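You operate a simulated robot arm through the tools that you are given. There is no shell and no other tool. Be economical: measure what you need, move in short steps, check, and stop when the job is done.

The job below is to be done with a simulated robot arm. You get a single attempt, and the scene is never put back.

TASK
Put the mixed bottle on the white blue word card.

The check looks at the end state, three seconds after you hand in, the way a careful person would. Anything else that was tipped, shoved, dropped, spilled or broken makes it a failure.

THE ROBOT
A 7-joint arm with a two-finger parallel gripper, fixed in place. Base frame: the origin is at the foot of the arm, x ahead of it, y to its left, z up; the work surface is at about z = 800. Units: mm, rad, N and s.
With the tool pointing down near the work surface it reaches from about 300 to 700 mm from the base axis. Its first joint turns from -1.152 to 1.152 rad. Payload 1.57 kg.
The TCP is the grasp point between the finger pads, 30 mm short of the fingertips. In the tool frame z runs along the fingers and y along their closing line. Largest opening 110 mm; finger width 24, thickness 12; the body of the gripper, 48 by 112 mm, starts 78 mm behind the TCP.
Orientation is that of the tool frame in the base frame, as [roll, pitch, yaw] about the fixed x, y, z axes, in that order (R = Rz(yaw) Ry(pitch) Rx(roll)). With the fingers straight down and closing along the base's y, the tool's x points along the base's -x, its y along +y and its z along -z.

THE INTERFACE
- The arm moves only by the tool arm_command. Its argument "series" is a list of rows, each an object of numbers (a shift or turn left out is 0, a gripper value left out holds the last): "dx", "dy", "dz": the shift along the tool's x, y, z in m; "rx", "ry", "rz": the turn, a rotation vector about the tool's x, y, z in degrees; "claw": the closure, from 0 (fully open) to 1 (shut). In form: [{"dx": .., "dy": .., "dz": .., "rx": .., "ry": .., "rz": .., "claw": ..}, ...]. A call has 1 to 20 rows; each row is the pose to reach, as a shift and turn from the pose commanded when the call began, along the tool's axes at that moment. Rows are played at 5 a second. More than 50 mm and 0.15 rad between two rows, or a gripper value outside its range, and nothing of the call is played. Where a pose cannot be reached the arm comes as near as it can. A force on the tool above 40 N (or 10 N above the force at the start of the call, whichever is more), or a blocked arm, ends the call early, and 0.2 s more pass. The fingers move at their own pace (about 108 mm/s each) and stop on an object; they squeeze with about 38 N. The grip force told is the motor's: it shows also when the fingers shut on nothing. Time passes only in rows, and 0.2 s behind the last, so rows that repeat a pose let the fingers close. The reply holds the time, the measured pose of the TCP, the force on the tool along the base axes, the opening and the grip force, in the units named above and with some noise, and new pictures: "views" is both (left out), scene, wrist or none.
- Cameras (640 x 400 px; columns grow to the right, rows downward): "scene" is fixed at [157.5, -390.6, 1396.8]; the picture's right is [0.81, -0.58, 0.00], its down [-0.38, -0.52, -0.77] and it looks along [0.45, 0.62, -0.64] (base axes); focal length 344 px, centre (320, 200). "wrist" rides on the gripper at [70, 16, -141] in the tool frame; the picture's right is [-0.23, 0.97, 0.00], its down [-0.86, -0.20, -0.48] and it looks along [-0.47, -0.11, 0.88] (tool axes); focal length 222 px, centre (320, 200). There is no depth. A picture from a camera that has moved, and an enlarged one, comes with that camera's place and axes in the base frame and with its lens.
- enlarge(camera, box): a new picture of the part [left, top, right, bottom] of that camera's present view, enlarged. It takes no simulated time.
- job_done(): hands the job in; it is judged then, once.

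Work in short steps. Places have to be worked out from the pictures, the camera data and where the tool is seen: move nearer, look again, correct. Check each grasp and each placing, and mend what went wrong. You have 90 turns and 170 pictures in all, those below and enlarged ones among them. Open the gripper and draw the arm clear of the work before you hand the job in, unless the task says otherwise; then end with one line.

The tools are called as name(argument=value, ...) on one line, values as JSON. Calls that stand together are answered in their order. arm_command: Moves the arm, as the interface text tells. Its arguments: {"type":"object","properties":{"series":{"type":"array"},"views":{"type":"string","enum":["both","scene","wrist","none"]}},"required":["series"]} The other tools are called the same way: enlarge (camera, box) takes an enlarged picture of a part of a camera's view; job_done () hands the job in.

At the start:

```text
clock: 0.0
tool_pos: [393.8, 13.0, 1085.5]
orientation: [3.14, -0.001, 3.142]
contact_force: [-0.6, -0.9, -0.7]
gripper_width: 109.8
grip_force: 0.0
```

scene: 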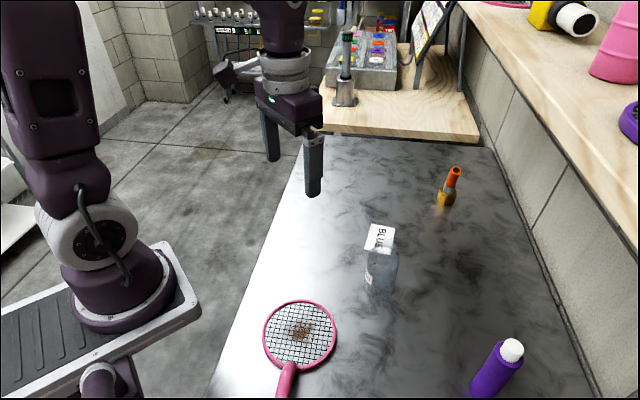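
wrist: 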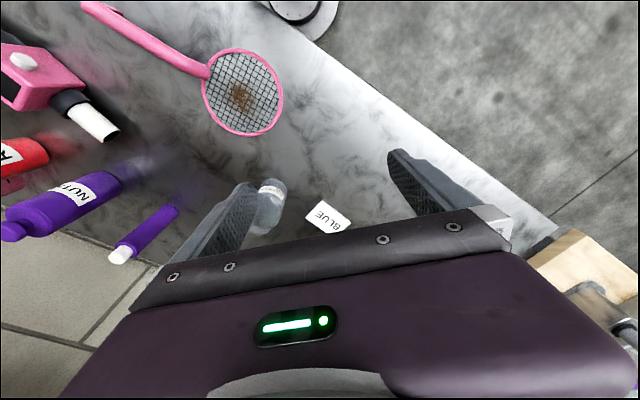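

The card reading "BLUE" is in the middle of the surface, and there are several bottle-like objects near it. I'll enlarge both views to work out which one is the mixed bottle.

enlarge(camera="scene", box=[340, 150, 500, 310])

enlarge(camera="wrist", box=[0, 20, 360, 280])

enlarge(camera="scene", box=[400, 280, 600, 400])

```text
2.50 times, centred on (420, 230) of scene
camera zoom: at [157.5, -390.6, 1396.8], right [0.81, -0.58, 0.0], down [-0.38, -0.52, -0.77], along [0.45, 0.62, -0.64], focal length 859 px, centre (70, 125)
```

zoom: 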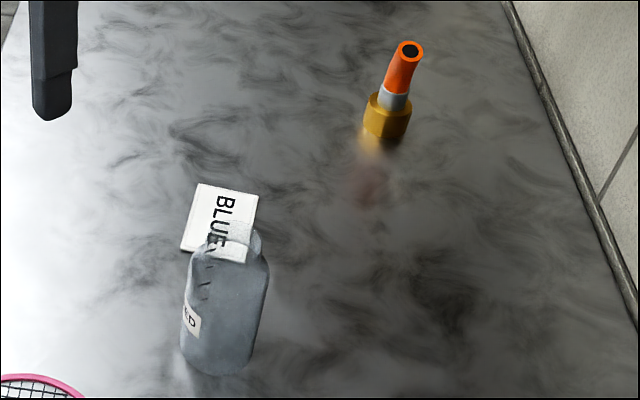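

```text
1.54 times, centred on (180, 150) of wrist
camera zoom: at [322.4, 27.0, 1228.1], right [0.23, 0.97, 0.0], down [0.86, -0.2, 0.48], along [0.47, -0.11, -0.88], focal length 342 px, centre (535, 277)
```

zoom: 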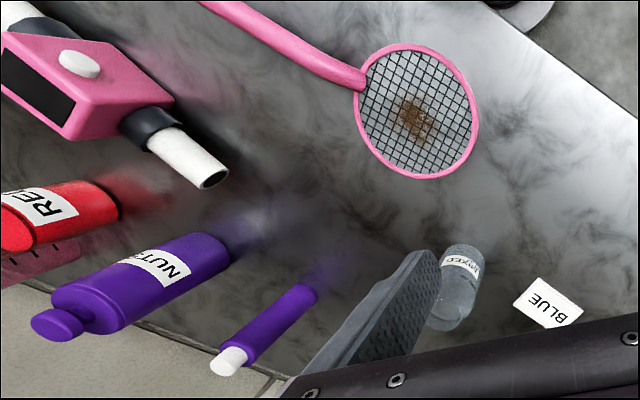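

```text
3.20 times, centred on (500, 340) of scene
camera zoom: at [157.5, -390.6, 1396.8], right [0.81, -0.58, 0.0], down [-0.38, -0.52, -0.77], along [0.45, 0.62, -0.64], focal length 1100 px, centre (-256, -248)
```

zoom: 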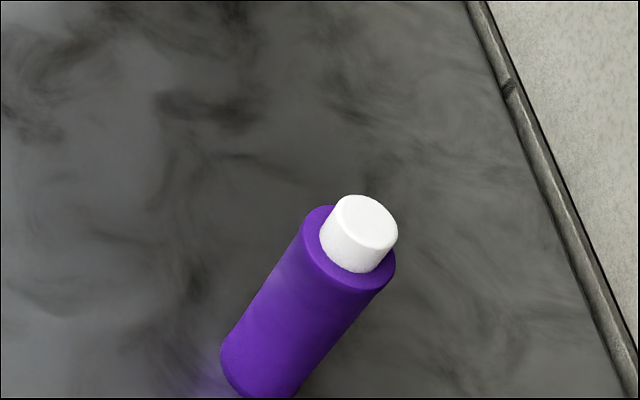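

The clear bottle's label reads "MIXED", so that's the one. I judge its base to be near (498, -118), its top near z 945 and its width about 60 mm, with the card near (603, -15). I'll move above the bottle at a safe height and look again.

arm_command(series=[{"dx": -0.02, "dy": -0.03, "dz": 0.01}, {"dx": -0.045, "dy": -0.06, "dz": 0.02}, {"dx": -0.07, "dy": -0.09, "dz": 0.03}, {"dx": -0.09, "dy": -0.115, "dz": 0.04}, {"dx": -0.104, "dy": -0.131, "dz": 0.045}, {"dx": -0.104, "dy": -0.131, "dz": 0.045}])

```text
clock: 1.4
tool_pos: [496.3, -118.3, 1041.9]
orientation: [-3.14, -0.001, -3.14]
contact_force: [0.3, 0.2, 0.2]
gripper_width: 110.0
grip_force: 0.2
camera wrist: at [426.9, -103.1, 1184.3], right [0.23, 0.97, 0.0], down [0.86, -0.2, 0.48], along [0.47, -0.11, -0.88], focal length 222 px, centre (320, 200)
```

scene: 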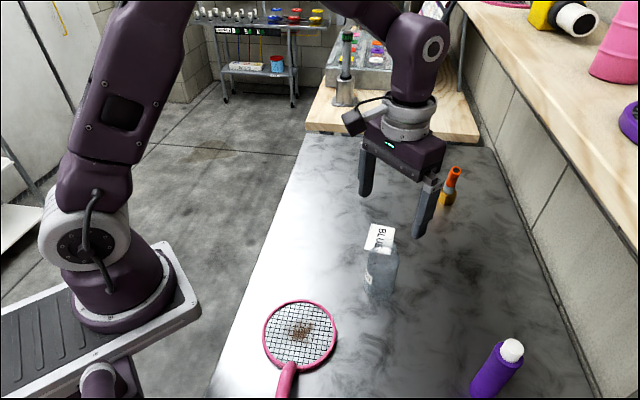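
wrist: 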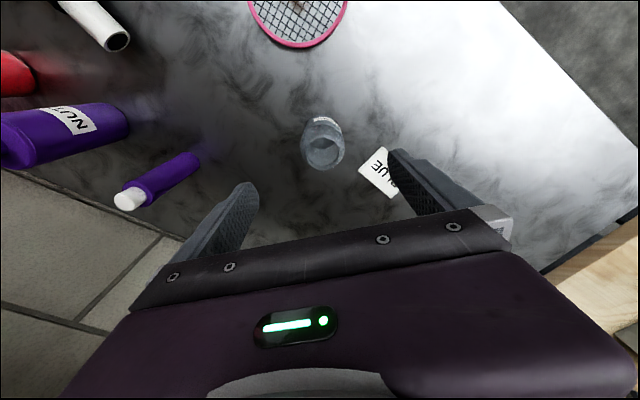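

enlarge(camera="wrist", box=[270, 90, 430, 190])

enlarge(camera="scene", box=[340, 210, 436, 310])

```text
4.00 times, centred on (350, 140) of wrist
camera zoom: at [426.9, -103.1, 1184.3], right [0.23, 0.97, 0.0], down [0.86, -0.2, 0.48], along [0.47, -0.11, -0.88], focal length 888 px, centre (200, 440)
```

zoom: 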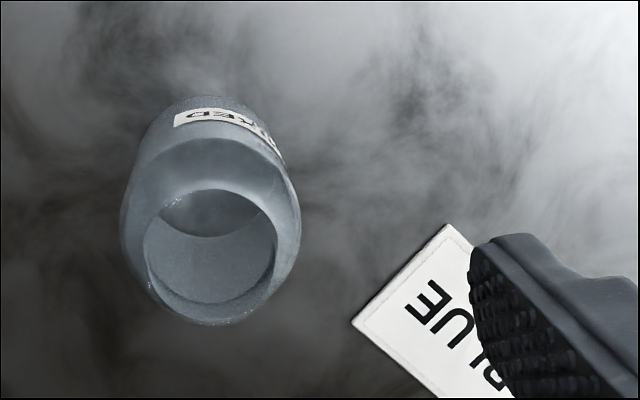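

```text
4.00 times, centred on (388, 260) of scene
camera zoom: at [157.5, -390.6, 1396.8], right [0.81, -0.58, 0.0], down [-0.38, -0.52, -0.77], along [0.45, 0.62, -0.64], focal length 1375 px, centre (48, -40)
```

zoom: 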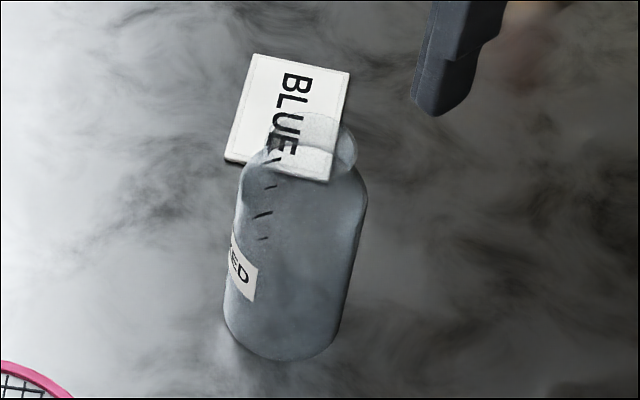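

Combining both views, the bottle's axis is near (501, -118), its rim is at z≈933, and its body is about 58 mm wide with an open mouth, so it must stay upright. I'll descend straight around it to z≈873.

arm_command(series=[{"dx": -0.0045, "dz": 0.03}, {"dx": -0.0045, "dz": 0.06}, {"dx": -0.0045, "dz": 0.09}, {"dx": -0.0045, "dz": 0.12}, {"dx": -0.0045, "dz": 0.145}, {"dx": -0.0045, "dz": 0.16}, {"dx": -0.0045, "dz": 0.169}, {"dx": -0.0045, "dz": 0.169}])

```text
clock: 3.2
tool_pos: [500.8, -119.5, 872.7]
orientation: [-3.14, -0.001, 3.141]
contact_force: [-0.1, 0.2, 0.7]
gripper_width: 110.1
grip_force: 0.1
camera wrist: at [431.1, -103.9, 1014.3], right [0.23, 0.97, 0.0], down [0.86, -0.2, 0.48], along [0.47, -0.11, -0.88], focal length 222 px, centre (320, 200)
```

scene: 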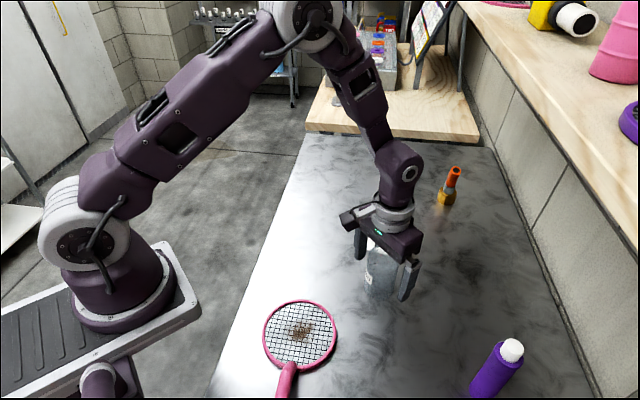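
wrist: 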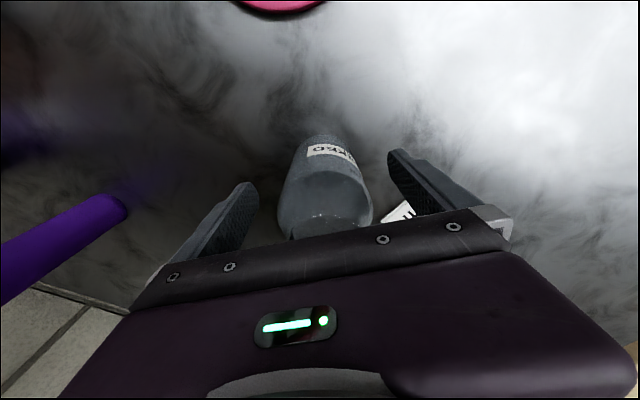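

The bottle sits centred between the fingers. I'll close on it while holding the pose.

arm_command(series=[{"claw": 0.3}, {"claw": 0.45}, {"claw": 0.6}, {"claw": 0.7}, {"claw": 0.7}, {"claw": 0.7}])

```text
clock: 4.6
tool_pos: [501.3, -118.6, 873.8]
orientation: [3.14, 0.001, 3.142]
contact_force: [-0.1, -0.1, -0.4]
gripper_width: 58.1
grip_force: 37.6
camera wrist: at [431.1, -103.9, 1014.5], right [0.23, 0.97, 0.0], down [0.86, -0.2, 0.48], along [0.47, -0.11, -0.88], focal length 222 px, centre (320, 200)
```

scene: 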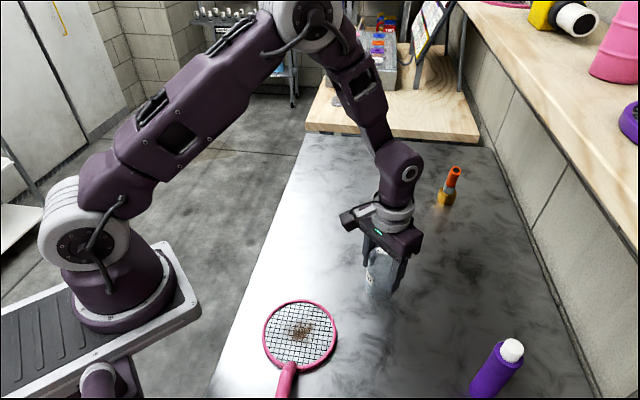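
wrist: 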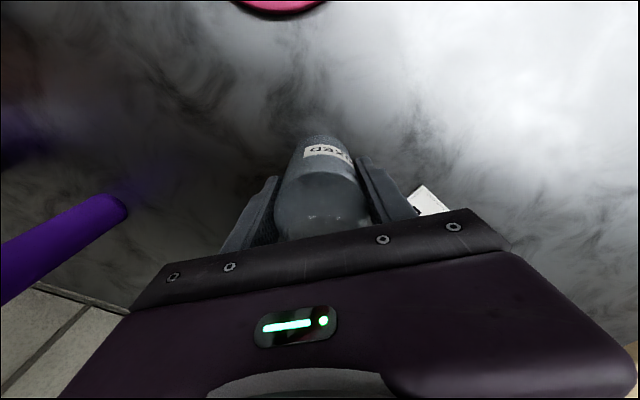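

The fingers hold it at 58 mm opening and 37.6 N. I'll lift it straight up by 60 mm and check the grasp.

arm_command(series=[{"dz": -0.01}, {"dz": -0.025}, {"dz": -0.045}, {"dz": -0.06}, {"dz": -0.06}])

```text
clock: 5.8
tool_pos: [502.0, -119.9, 931.8]
orientation: [-3.141, -0.001, 3.141]
contact_force: [-0.1, 0.4, -0.3]
gripper_width: 57.9
grip_force: 38.5
camera wrist: at [430.7, -104.4, 1074.9], right [0.23, 0.97, 0.0], down [0.86, -0.2, 0.48], along [0.47, -0.11, -0.88], focal length 222 px, centre (320, 200)
```

scene: 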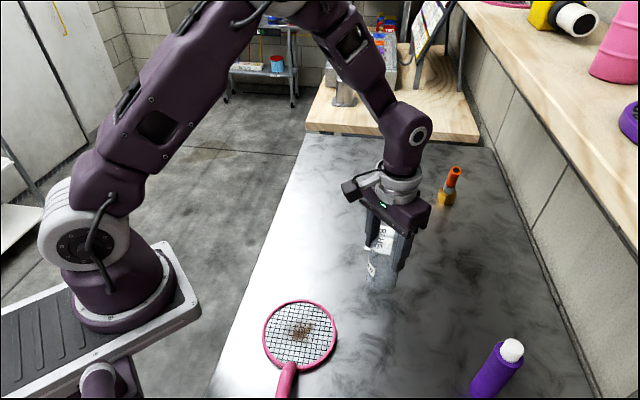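
wrist: 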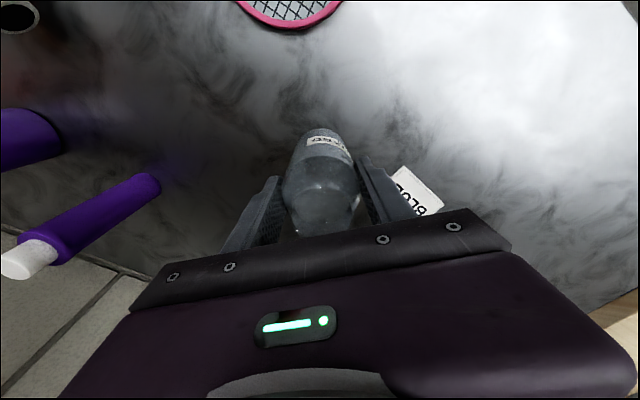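

The bottle is held upright with its base at about z 859. I'll carry it to above the card, which I judge to be at about (604, -16), and check alignment.

arm_command(series=[{"dx": -0.018, "dy": 0.018}, {"dx": -0.04, "dy": 0.04}, {"dx": -0.062, "dy": 0.062}, {"dx": -0.084, "dy": 0.084}, {"dx": -0.098, "dy": 0.098}, {"dx": -0.103, "dy": 0.103}, {"dx": -0.103, "dy": 0.103}])

enlarge(camera="scene", box=[330, 160, 458, 260])

enlarge(camera="wrist", box=[250, 90, 410, 240])

```text
clock: 7.4
tool_pos: [604.2, -15.1, 932.4]
orientation: [3.141, 0.0, -3.141]
contact_force: [-0.1, -0.8, -0.9]
gripper_width: 57.6
grip_force: 38.0
camera wrist: at [533.5, -0.3, 1075.3], right [0.23, 0.97, 0.0], down [0.86, -0.2, 0.48], along [0.47, -0.11, -0.88], focal length 222 px, centre (320, 200)
```

scene: 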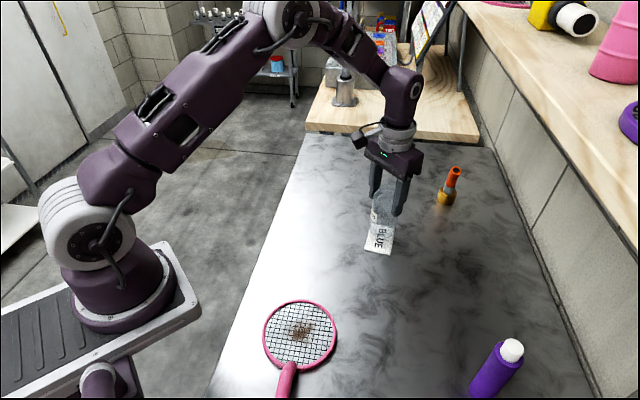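
wrist: 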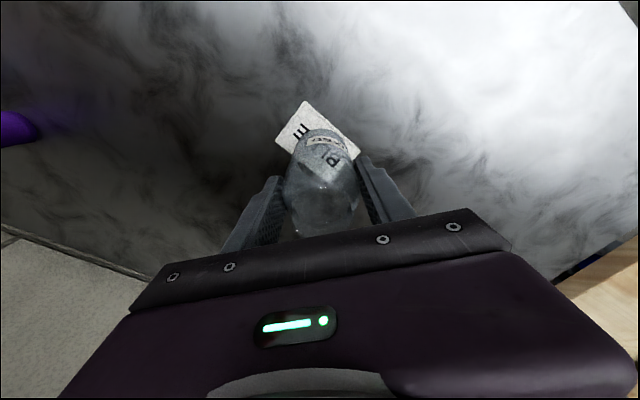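

```text
4.00 times, centred on (394, 210) of scene
camera zoom: at [157.5, -390.6, 1396.8], right [0.81, -0.58, 0.0], down [-0.38, -0.52, -0.77], along [0.45, 0.62, -0.64], focal length 1375 px, centre (24, 160)
```

zoom: 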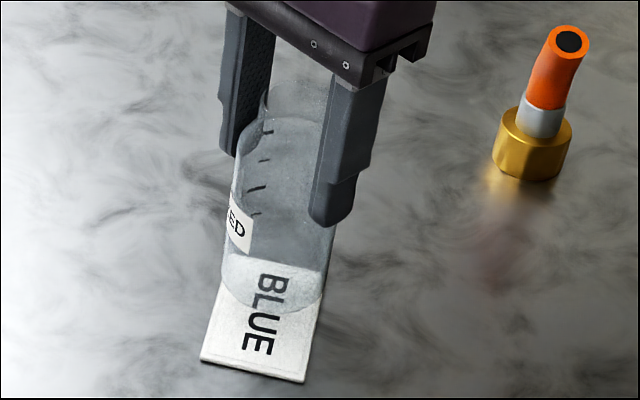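

```text
2.67 times, centred on (330, 165) of wrist
camera zoom: at [533.5, -0.3, 1075.3], right [0.23, 0.97, 0.0], down [0.86, -0.2, 0.48], along [0.47, -0.11, -0.88], focal length 592 px, centre (293, 293)
```

zoom: 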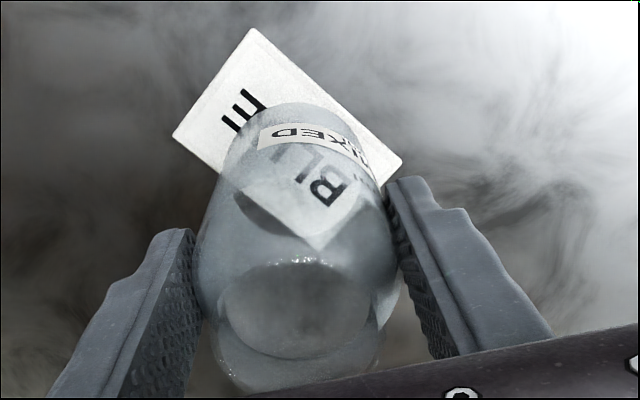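

The bottle is nearly aligned. The scene view shows almost no offset, while the wrist view suggests the card centre is up to 5 mm toward -y. I'll shift 2 mm that way, descend 42 mm and compare at close range.

arm_command(series=[{"dy": -0.002, "dz": 0.01}, {"dy": -0.002, "dz": 0.025}, {"dy": -0.002, "dz": 0.037}, {"dy": -0.002, "dz": 0.042}, {"dy": -0.002, "dz": 0.042}], views="none")

enlarge(camera="scene", box=[340, 195, 420, 265])

enlarge(camera="wrist", box=[250, 90, 410, 190])

```text
clock: 8.3
tool_pos: [607.0, -17.5, 898.9]
orientation: [-3.139, 0.01, -3.139]
contact_force: [-1.5, 0.2, 12.1]
gripper_width: 57.7
grip_force: 38.1
stopped in row 4: the force on the tool passed its limit (the readings are from after the stop); the commanded pose is now the measured one
```

```text
5.71 times, centred on (380, 230) of scene
camera zoom: at [157.2, -390.6, 1396.8], right [0.81, -0.58, 0.0], down [-0.38, -0.52, -0.77], along [0.45, 0.62, -0.64], focal length 1964 px, centre (-23, 29)
```

zoom: 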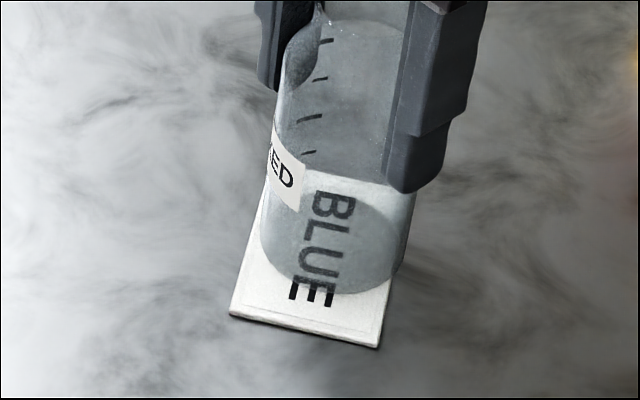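

```text
4.00 times, centred on (330, 140) of wrist
camera zoom: at [534.5, -2.6, 1039.7], right [0.23, 0.97, 0.0], down [0.85, -0.2, 0.49], along [0.47, -0.11, -0.87], focal length 888 px, centre (280, 440)
```

zoom: 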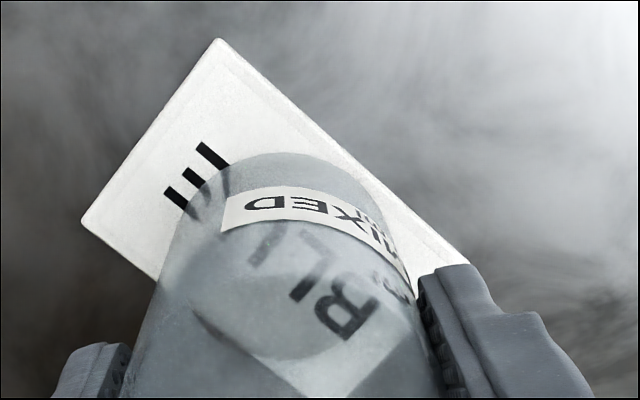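

The descent stopped on contact at z≈899 with 12 N, so the bottle must have slid about 28 mm down in the fingers and its base is now touching the card. The card hasn't moved, but the bottle stands about 5 mm too far in +x. I'll lift 12 mm, undo the small tilt, shift back 5 mm and look.

arm_command(series=[{"dz": -0.004}, {"dz": -0.008, "ry": -0.3}, {"dz": -0.012, "ry": -0.57}, {"dz": -0.012, "dx": 0.003, "ry": -0.57}, {"dz": -0.012, "dx": 0.005, "ry": -0.57}, {"dz": -0.012, "dx": 0.005, "ry": -0.57}], views="none")

enlarge(camera="scene", box=[340, 175, 420, 265])

enlarge(camera="wrist", box=[250, 90, 410, 240])

```text
clock: 9.7
tool_pos: [600.9, -18.8, 908.6]
orientation: [-3.139, 0.018, 3.141]
contact_force: [0.0, 0.3, -1.1]
gripper_width: 57.7
grip_force: 38.2
```

```text
4.44 times, centred on (380, 220) of scene
camera zoom: at [157.5, -390.6, 1396.8], right [0.81, -0.58, 0.0], down [-0.38, -0.52, -0.77], along [0.45, 0.62, -0.64], focal length 1528 px, centre (53, 111)
```

zoom: 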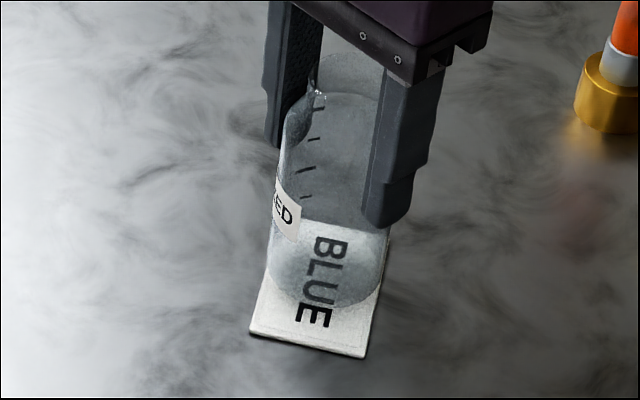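

```text
2.67 times, centred on (330, 165) of wrist
camera zoom: at [527.4, -2.5, 1049.7], right [0.23, 0.97, 0.0], down [0.85, -0.2, 0.49], along [0.48, -0.11, -0.87], focal length 592 px, centre (293, 293)
```

zoom: 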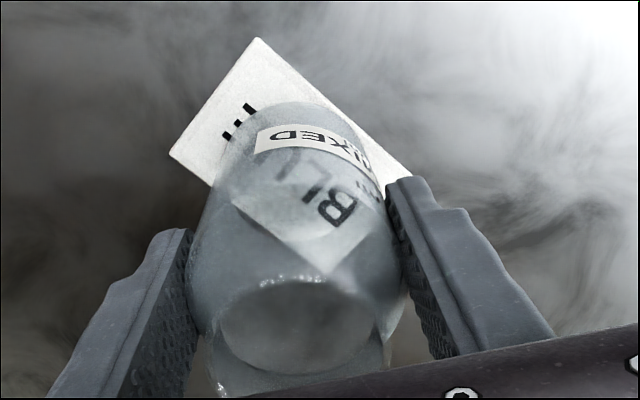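

My tilt correction went the wrong way, since pitch now reads 0.018. I'll reverse it by about 1° and shift 3 mm in +x toward the card's centre near (604, -18).

arm_command(series=[{"ry": 0.5, "dx": -0.0015}, {"ry": 1.0, "dx": -0.003}, {"ry": 1.0, "dx": -0.003}, {"ry": 1.0, "dx": -0.003}], views="none")

enlarge(camera="scene", box=[340, 195, 420, 265])

enlarge(camera="wrist", box=[250, 90, 410, 240])

```text
clock: 10.7
tool_pos: [604.6, -16.0, 909.9]
orientation: [-3.14, -0.002, -3.141]
contact_force: [-0.2, -0.6, -0.1]
gripper_width: 58.1
grip_force: 38.0
```

```text
5.71 times, centred on (380, 230) of scene
camera zoom: at [157.5, -390.6, 1396.8], right [0.81, -0.58, 0.0], down [-0.38, -0.52, -0.77], along [0.45, 0.62, -0.64], focal length 1964 px, centre (-23, 29)
```

zoom: 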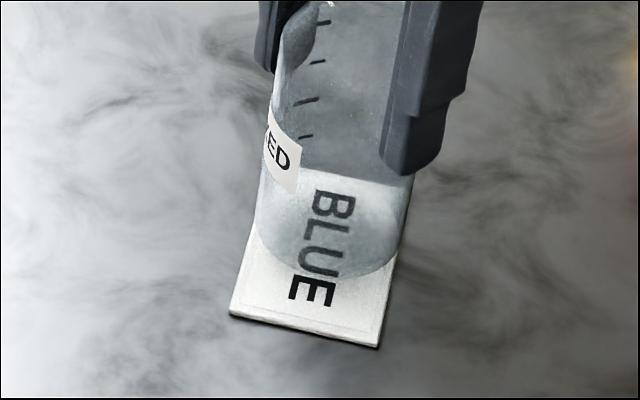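

```text
2.67 times, centred on (330, 165) of wrist
camera zoom: at [533.3, -2.4, 1051.2], right [0.23, 0.97, 0.0], down [0.86, -0.2, 0.48], along [0.47, -0.11, -0.88], focal length 592 px, centre (293, 293)
```

zoom: 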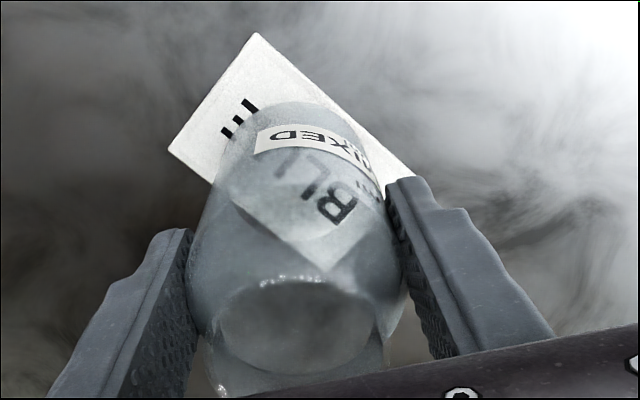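

The bottle is upright again and within a couple of millimetres of the card's centre. I'll shift 1.5 mm in -y and lower slowly towards contact at z≈899.

arm_command(series=[{"dy": -0.0015, "dx": 0.0005}, {"dy": -0.0015, "dx": 0.0005, "dz": 0.003}, {"dy": -0.0015, "dx": 0.0005, "dz": 0.006}, {"dy": -0.0015, "dx": 0.0005, "dz": 0.008}, {"dy": -0.0015, "dx": 0.0005, "dz": 0.0095}, {"dy": -0.0015, "dx": 0.0005, "dz": 0.0095}], views="none")

enlarge(camera="scene", box=[340, 195, 420, 265])

```text
clock: 12.1
tool_pos: [603.7, -19.4, 900.1]
orientation: [-3.139, 0.001, -3.141]
contact_force: [0.0, -0.2, 1.4]
gripper_width: 57.9
grip_force: 37.7
```

```text
5.71 times, centred on (380, 230) of scene
camera zoom: at [157.5, -390.6, 1396.8], right [0.81, -0.58, 0.0], down [-0.38, -0.52, -0.77], along [0.45, 0.62, -0.64], focal length 1964 px, centre (-23, 29)
```

zoom: 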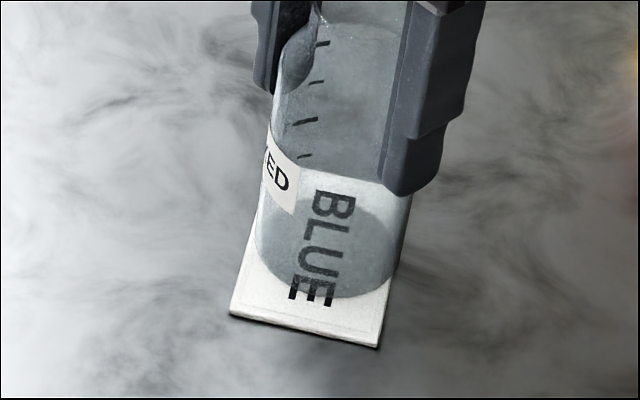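

The base is nearly at the card and centred to within about 3 mm. I'll nudge it 1.5 mm in -x, still just off contact, then lower in half-millimetre steps until the force rises.

arm_command(series=[{"dx": 0.0015, "dz": -0.001}, {"dx": 0.0015, "dz": 0.0}, {"dx": 0.0015, "dz": 0.0005}, {"dx": 0.0015, "dz": 0.001}, {"dx": 0.0015, "dz": 0.001}], views="none")

```text
clock: 13.3
tool_pos: [602.6, -18.1, 899.0]
orientation: [-3.139, 0.001, -3.141]
contact_force: [-0.1, 1.1, 3.4]
gripper_width: 57.9
grip_force: 38.0
```

arm_command(series=[{"dz": 0.0004}, {"dz": 0.0008}, {"dz": 0.0008}], views="none")

enlarge(camera="scene", box=[340, 195, 420, 265])

enlarge(camera="wrist", box=[250, 90, 410, 240])

```text
clock: 14.1
tool_pos: [602.4, -18.7, 897.8]
orientation: [-3.141, 0.0, -3.141]
contact_force: [-0.3, -0.3, 12.5]
gripper_width: 57.7
grip_force: 37.6
```

```text
5.71 times, centred on (380, 230) of scene
camera zoom: at [157.2, -390.6, 1396.8], right [0.81, -0.58, 0.0], down [-0.38, -0.52, -0.77], along [0.45, 0.62, -0.64], focal length 1964 px, centre (-23, 29)
```

zoom: 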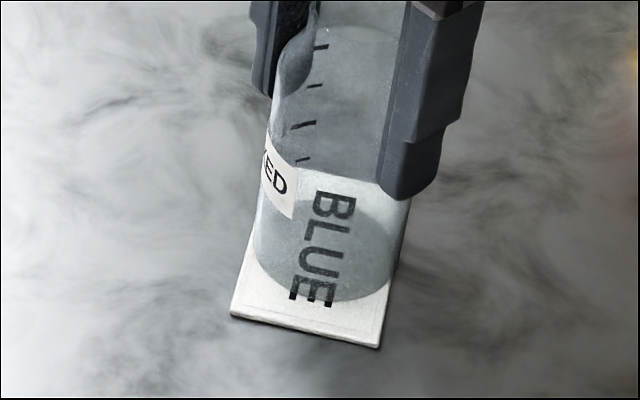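

```text
2.67 times, centred on (330, 165) of wrist
camera zoom: at [531.3, -4.2, 1040.5], right [0.23, 0.97, 0.0], down [0.85, -0.2, 0.48], along [0.47, -0.11, -0.88], focal length 592 px, centre (293, 293)
```

zoom: 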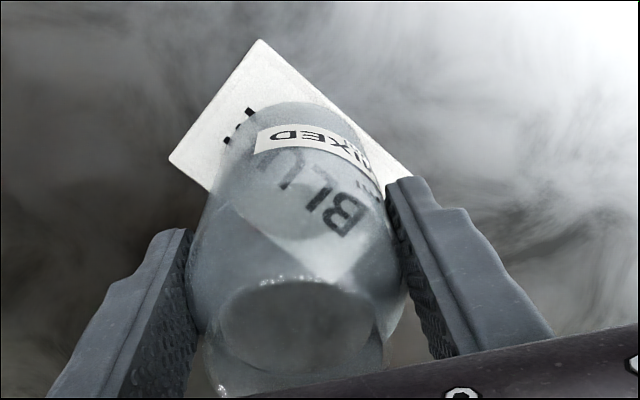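

The bottle is seated with a firm 12.5 N contact and is centred on the card. I'll ease the pressure by 0.8 mm and then open the fingers gradually.

arm_command(series=[{"dz": -0.0008}, {"dz": -0.0008, "claw": 0.45}, {"dz": -0.0008, "claw": 0.4}, {"dz": -0.0008, "claw": 0.25}, {"dz": -0.0008, "claw": 0.1}, {"dz": -0.0008, "claw": 0.0}, {"dz": -0.0008, "claw": 0.0}])

```text
clock: 15.7
tool_pos: [602.1, -18.9, 900.2]
orientation: [-3.141, -0.001, -3.14]
contact_force: [-0.4, -0.5, -0.1]
gripper_width: 109.8
grip_force: 0.1
camera wrist: at [531.1, -3.9, 1041.2], right [0.23, 0.97, 0.0], down [0.86, -0.2, 0.48], along [0.47, -0.11, -0.88], focal length 222 px, centre (320, 200)
```

scene: 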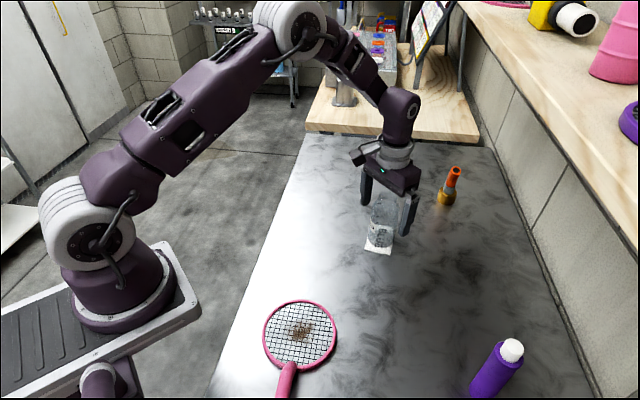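
wrist: 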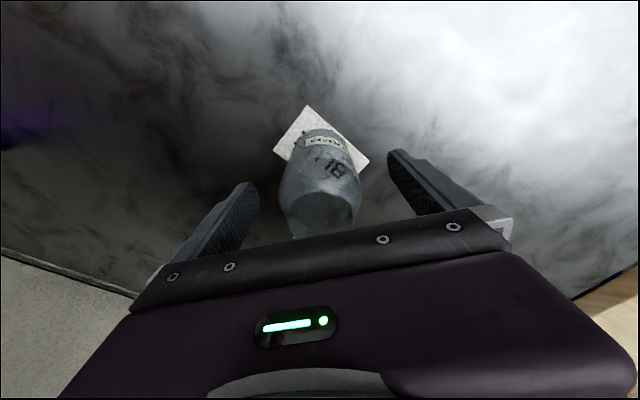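

The fingers are open and the bottle stands free on the card. I'll rise straight up, clear of it.

arm_command(series=[{"dz": -0.02}, {"dz": -0.05}, {"dz": -0.085}, {"dz": -0.12}, {"dz": -0.15}, {"dz": -0.17}, {"dz": -0.17, "dx": 0.035}, {"dz": -0.17, "dx": 0.07}, {"dz": -0.17, "dx": 0.1}, {"dz": -0.17, "dx": 0.1}])

enlarge(camera="scene", box=[340, 175, 420, 265])

enlarge(camera="wrist", box=[250, 110, 410, 220])

```text
clock: 17.9
tool_pos: [501.7, -18.5, 1068.3]
orientation: [-3.141, 0.0, -3.141]
contact_force: [0.0, -0.2, -0.2]
gripper_width: 109.9
grip_force: 0.0
camera wrist: at [430.3, -2.9, 1210.3], right [0.23, 0.97, 0.0], down [0.85, -0.2, 0.48], along [0.47, -0.11, -0.88], focal length 222 px, centre (320, 200)
```

scene: 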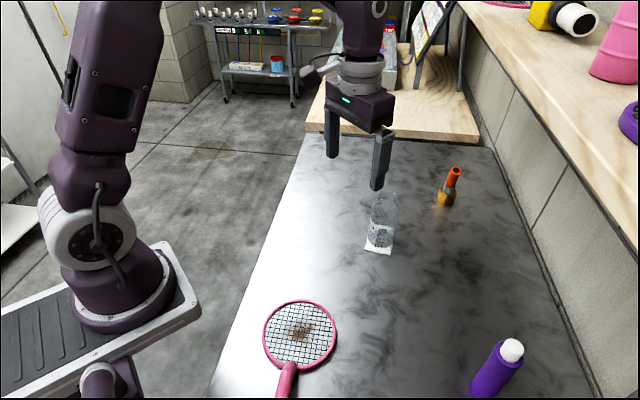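
wrist: 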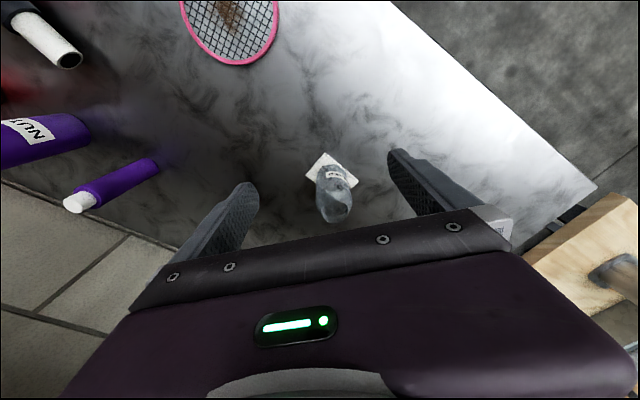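

```text
4.44 times, centred on (380, 220) of scene
camera zoom: at [157.5, -390.6, 1396.8], right [0.81, -0.58, 0.0], down [-0.38, -0.52, -0.77], along [0.45, 0.62, -0.64], focal length 1528 px, centre (53, 111)
```

zoom: 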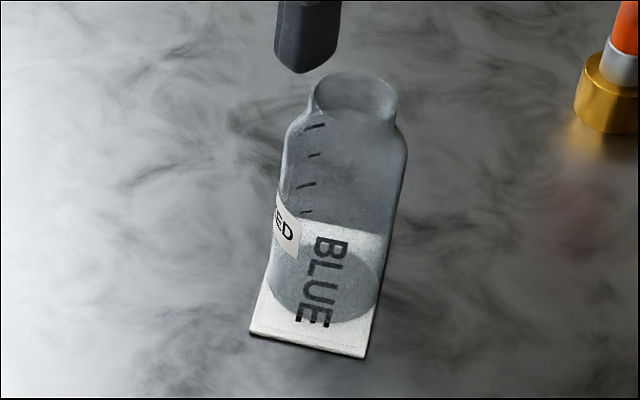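

```text
3.64 times, centred on (330, 165) of wrist
camera zoom: at [430.3, -2.9, 1210.3], right [0.23, 0.97, 0.0], down [0.85, -0.2, 0.48], along [0.47, -0.11, -0.88], focal length 808 px, centre (284, 327)
```

zoom: 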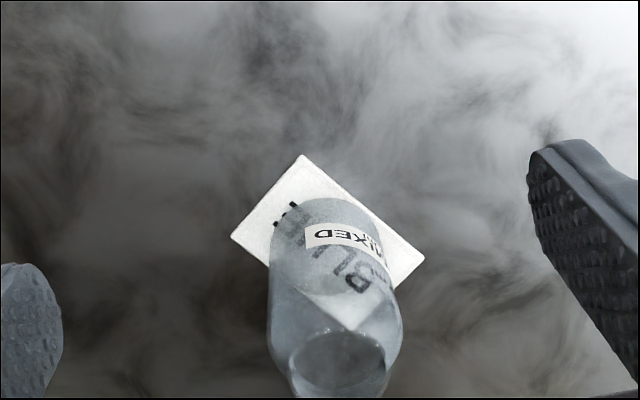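

The bottle stands upright on the BLUE card, nothing else was disturbed, and the arm is clear with the gripper open. I'm handing in.

job_done()

```text
The job is handed in.
```

The bottle labelled "MIXED" is standing upright on the white "BLUE" card; the gripper is open, the arm is drawn clear, and the job is handed in.
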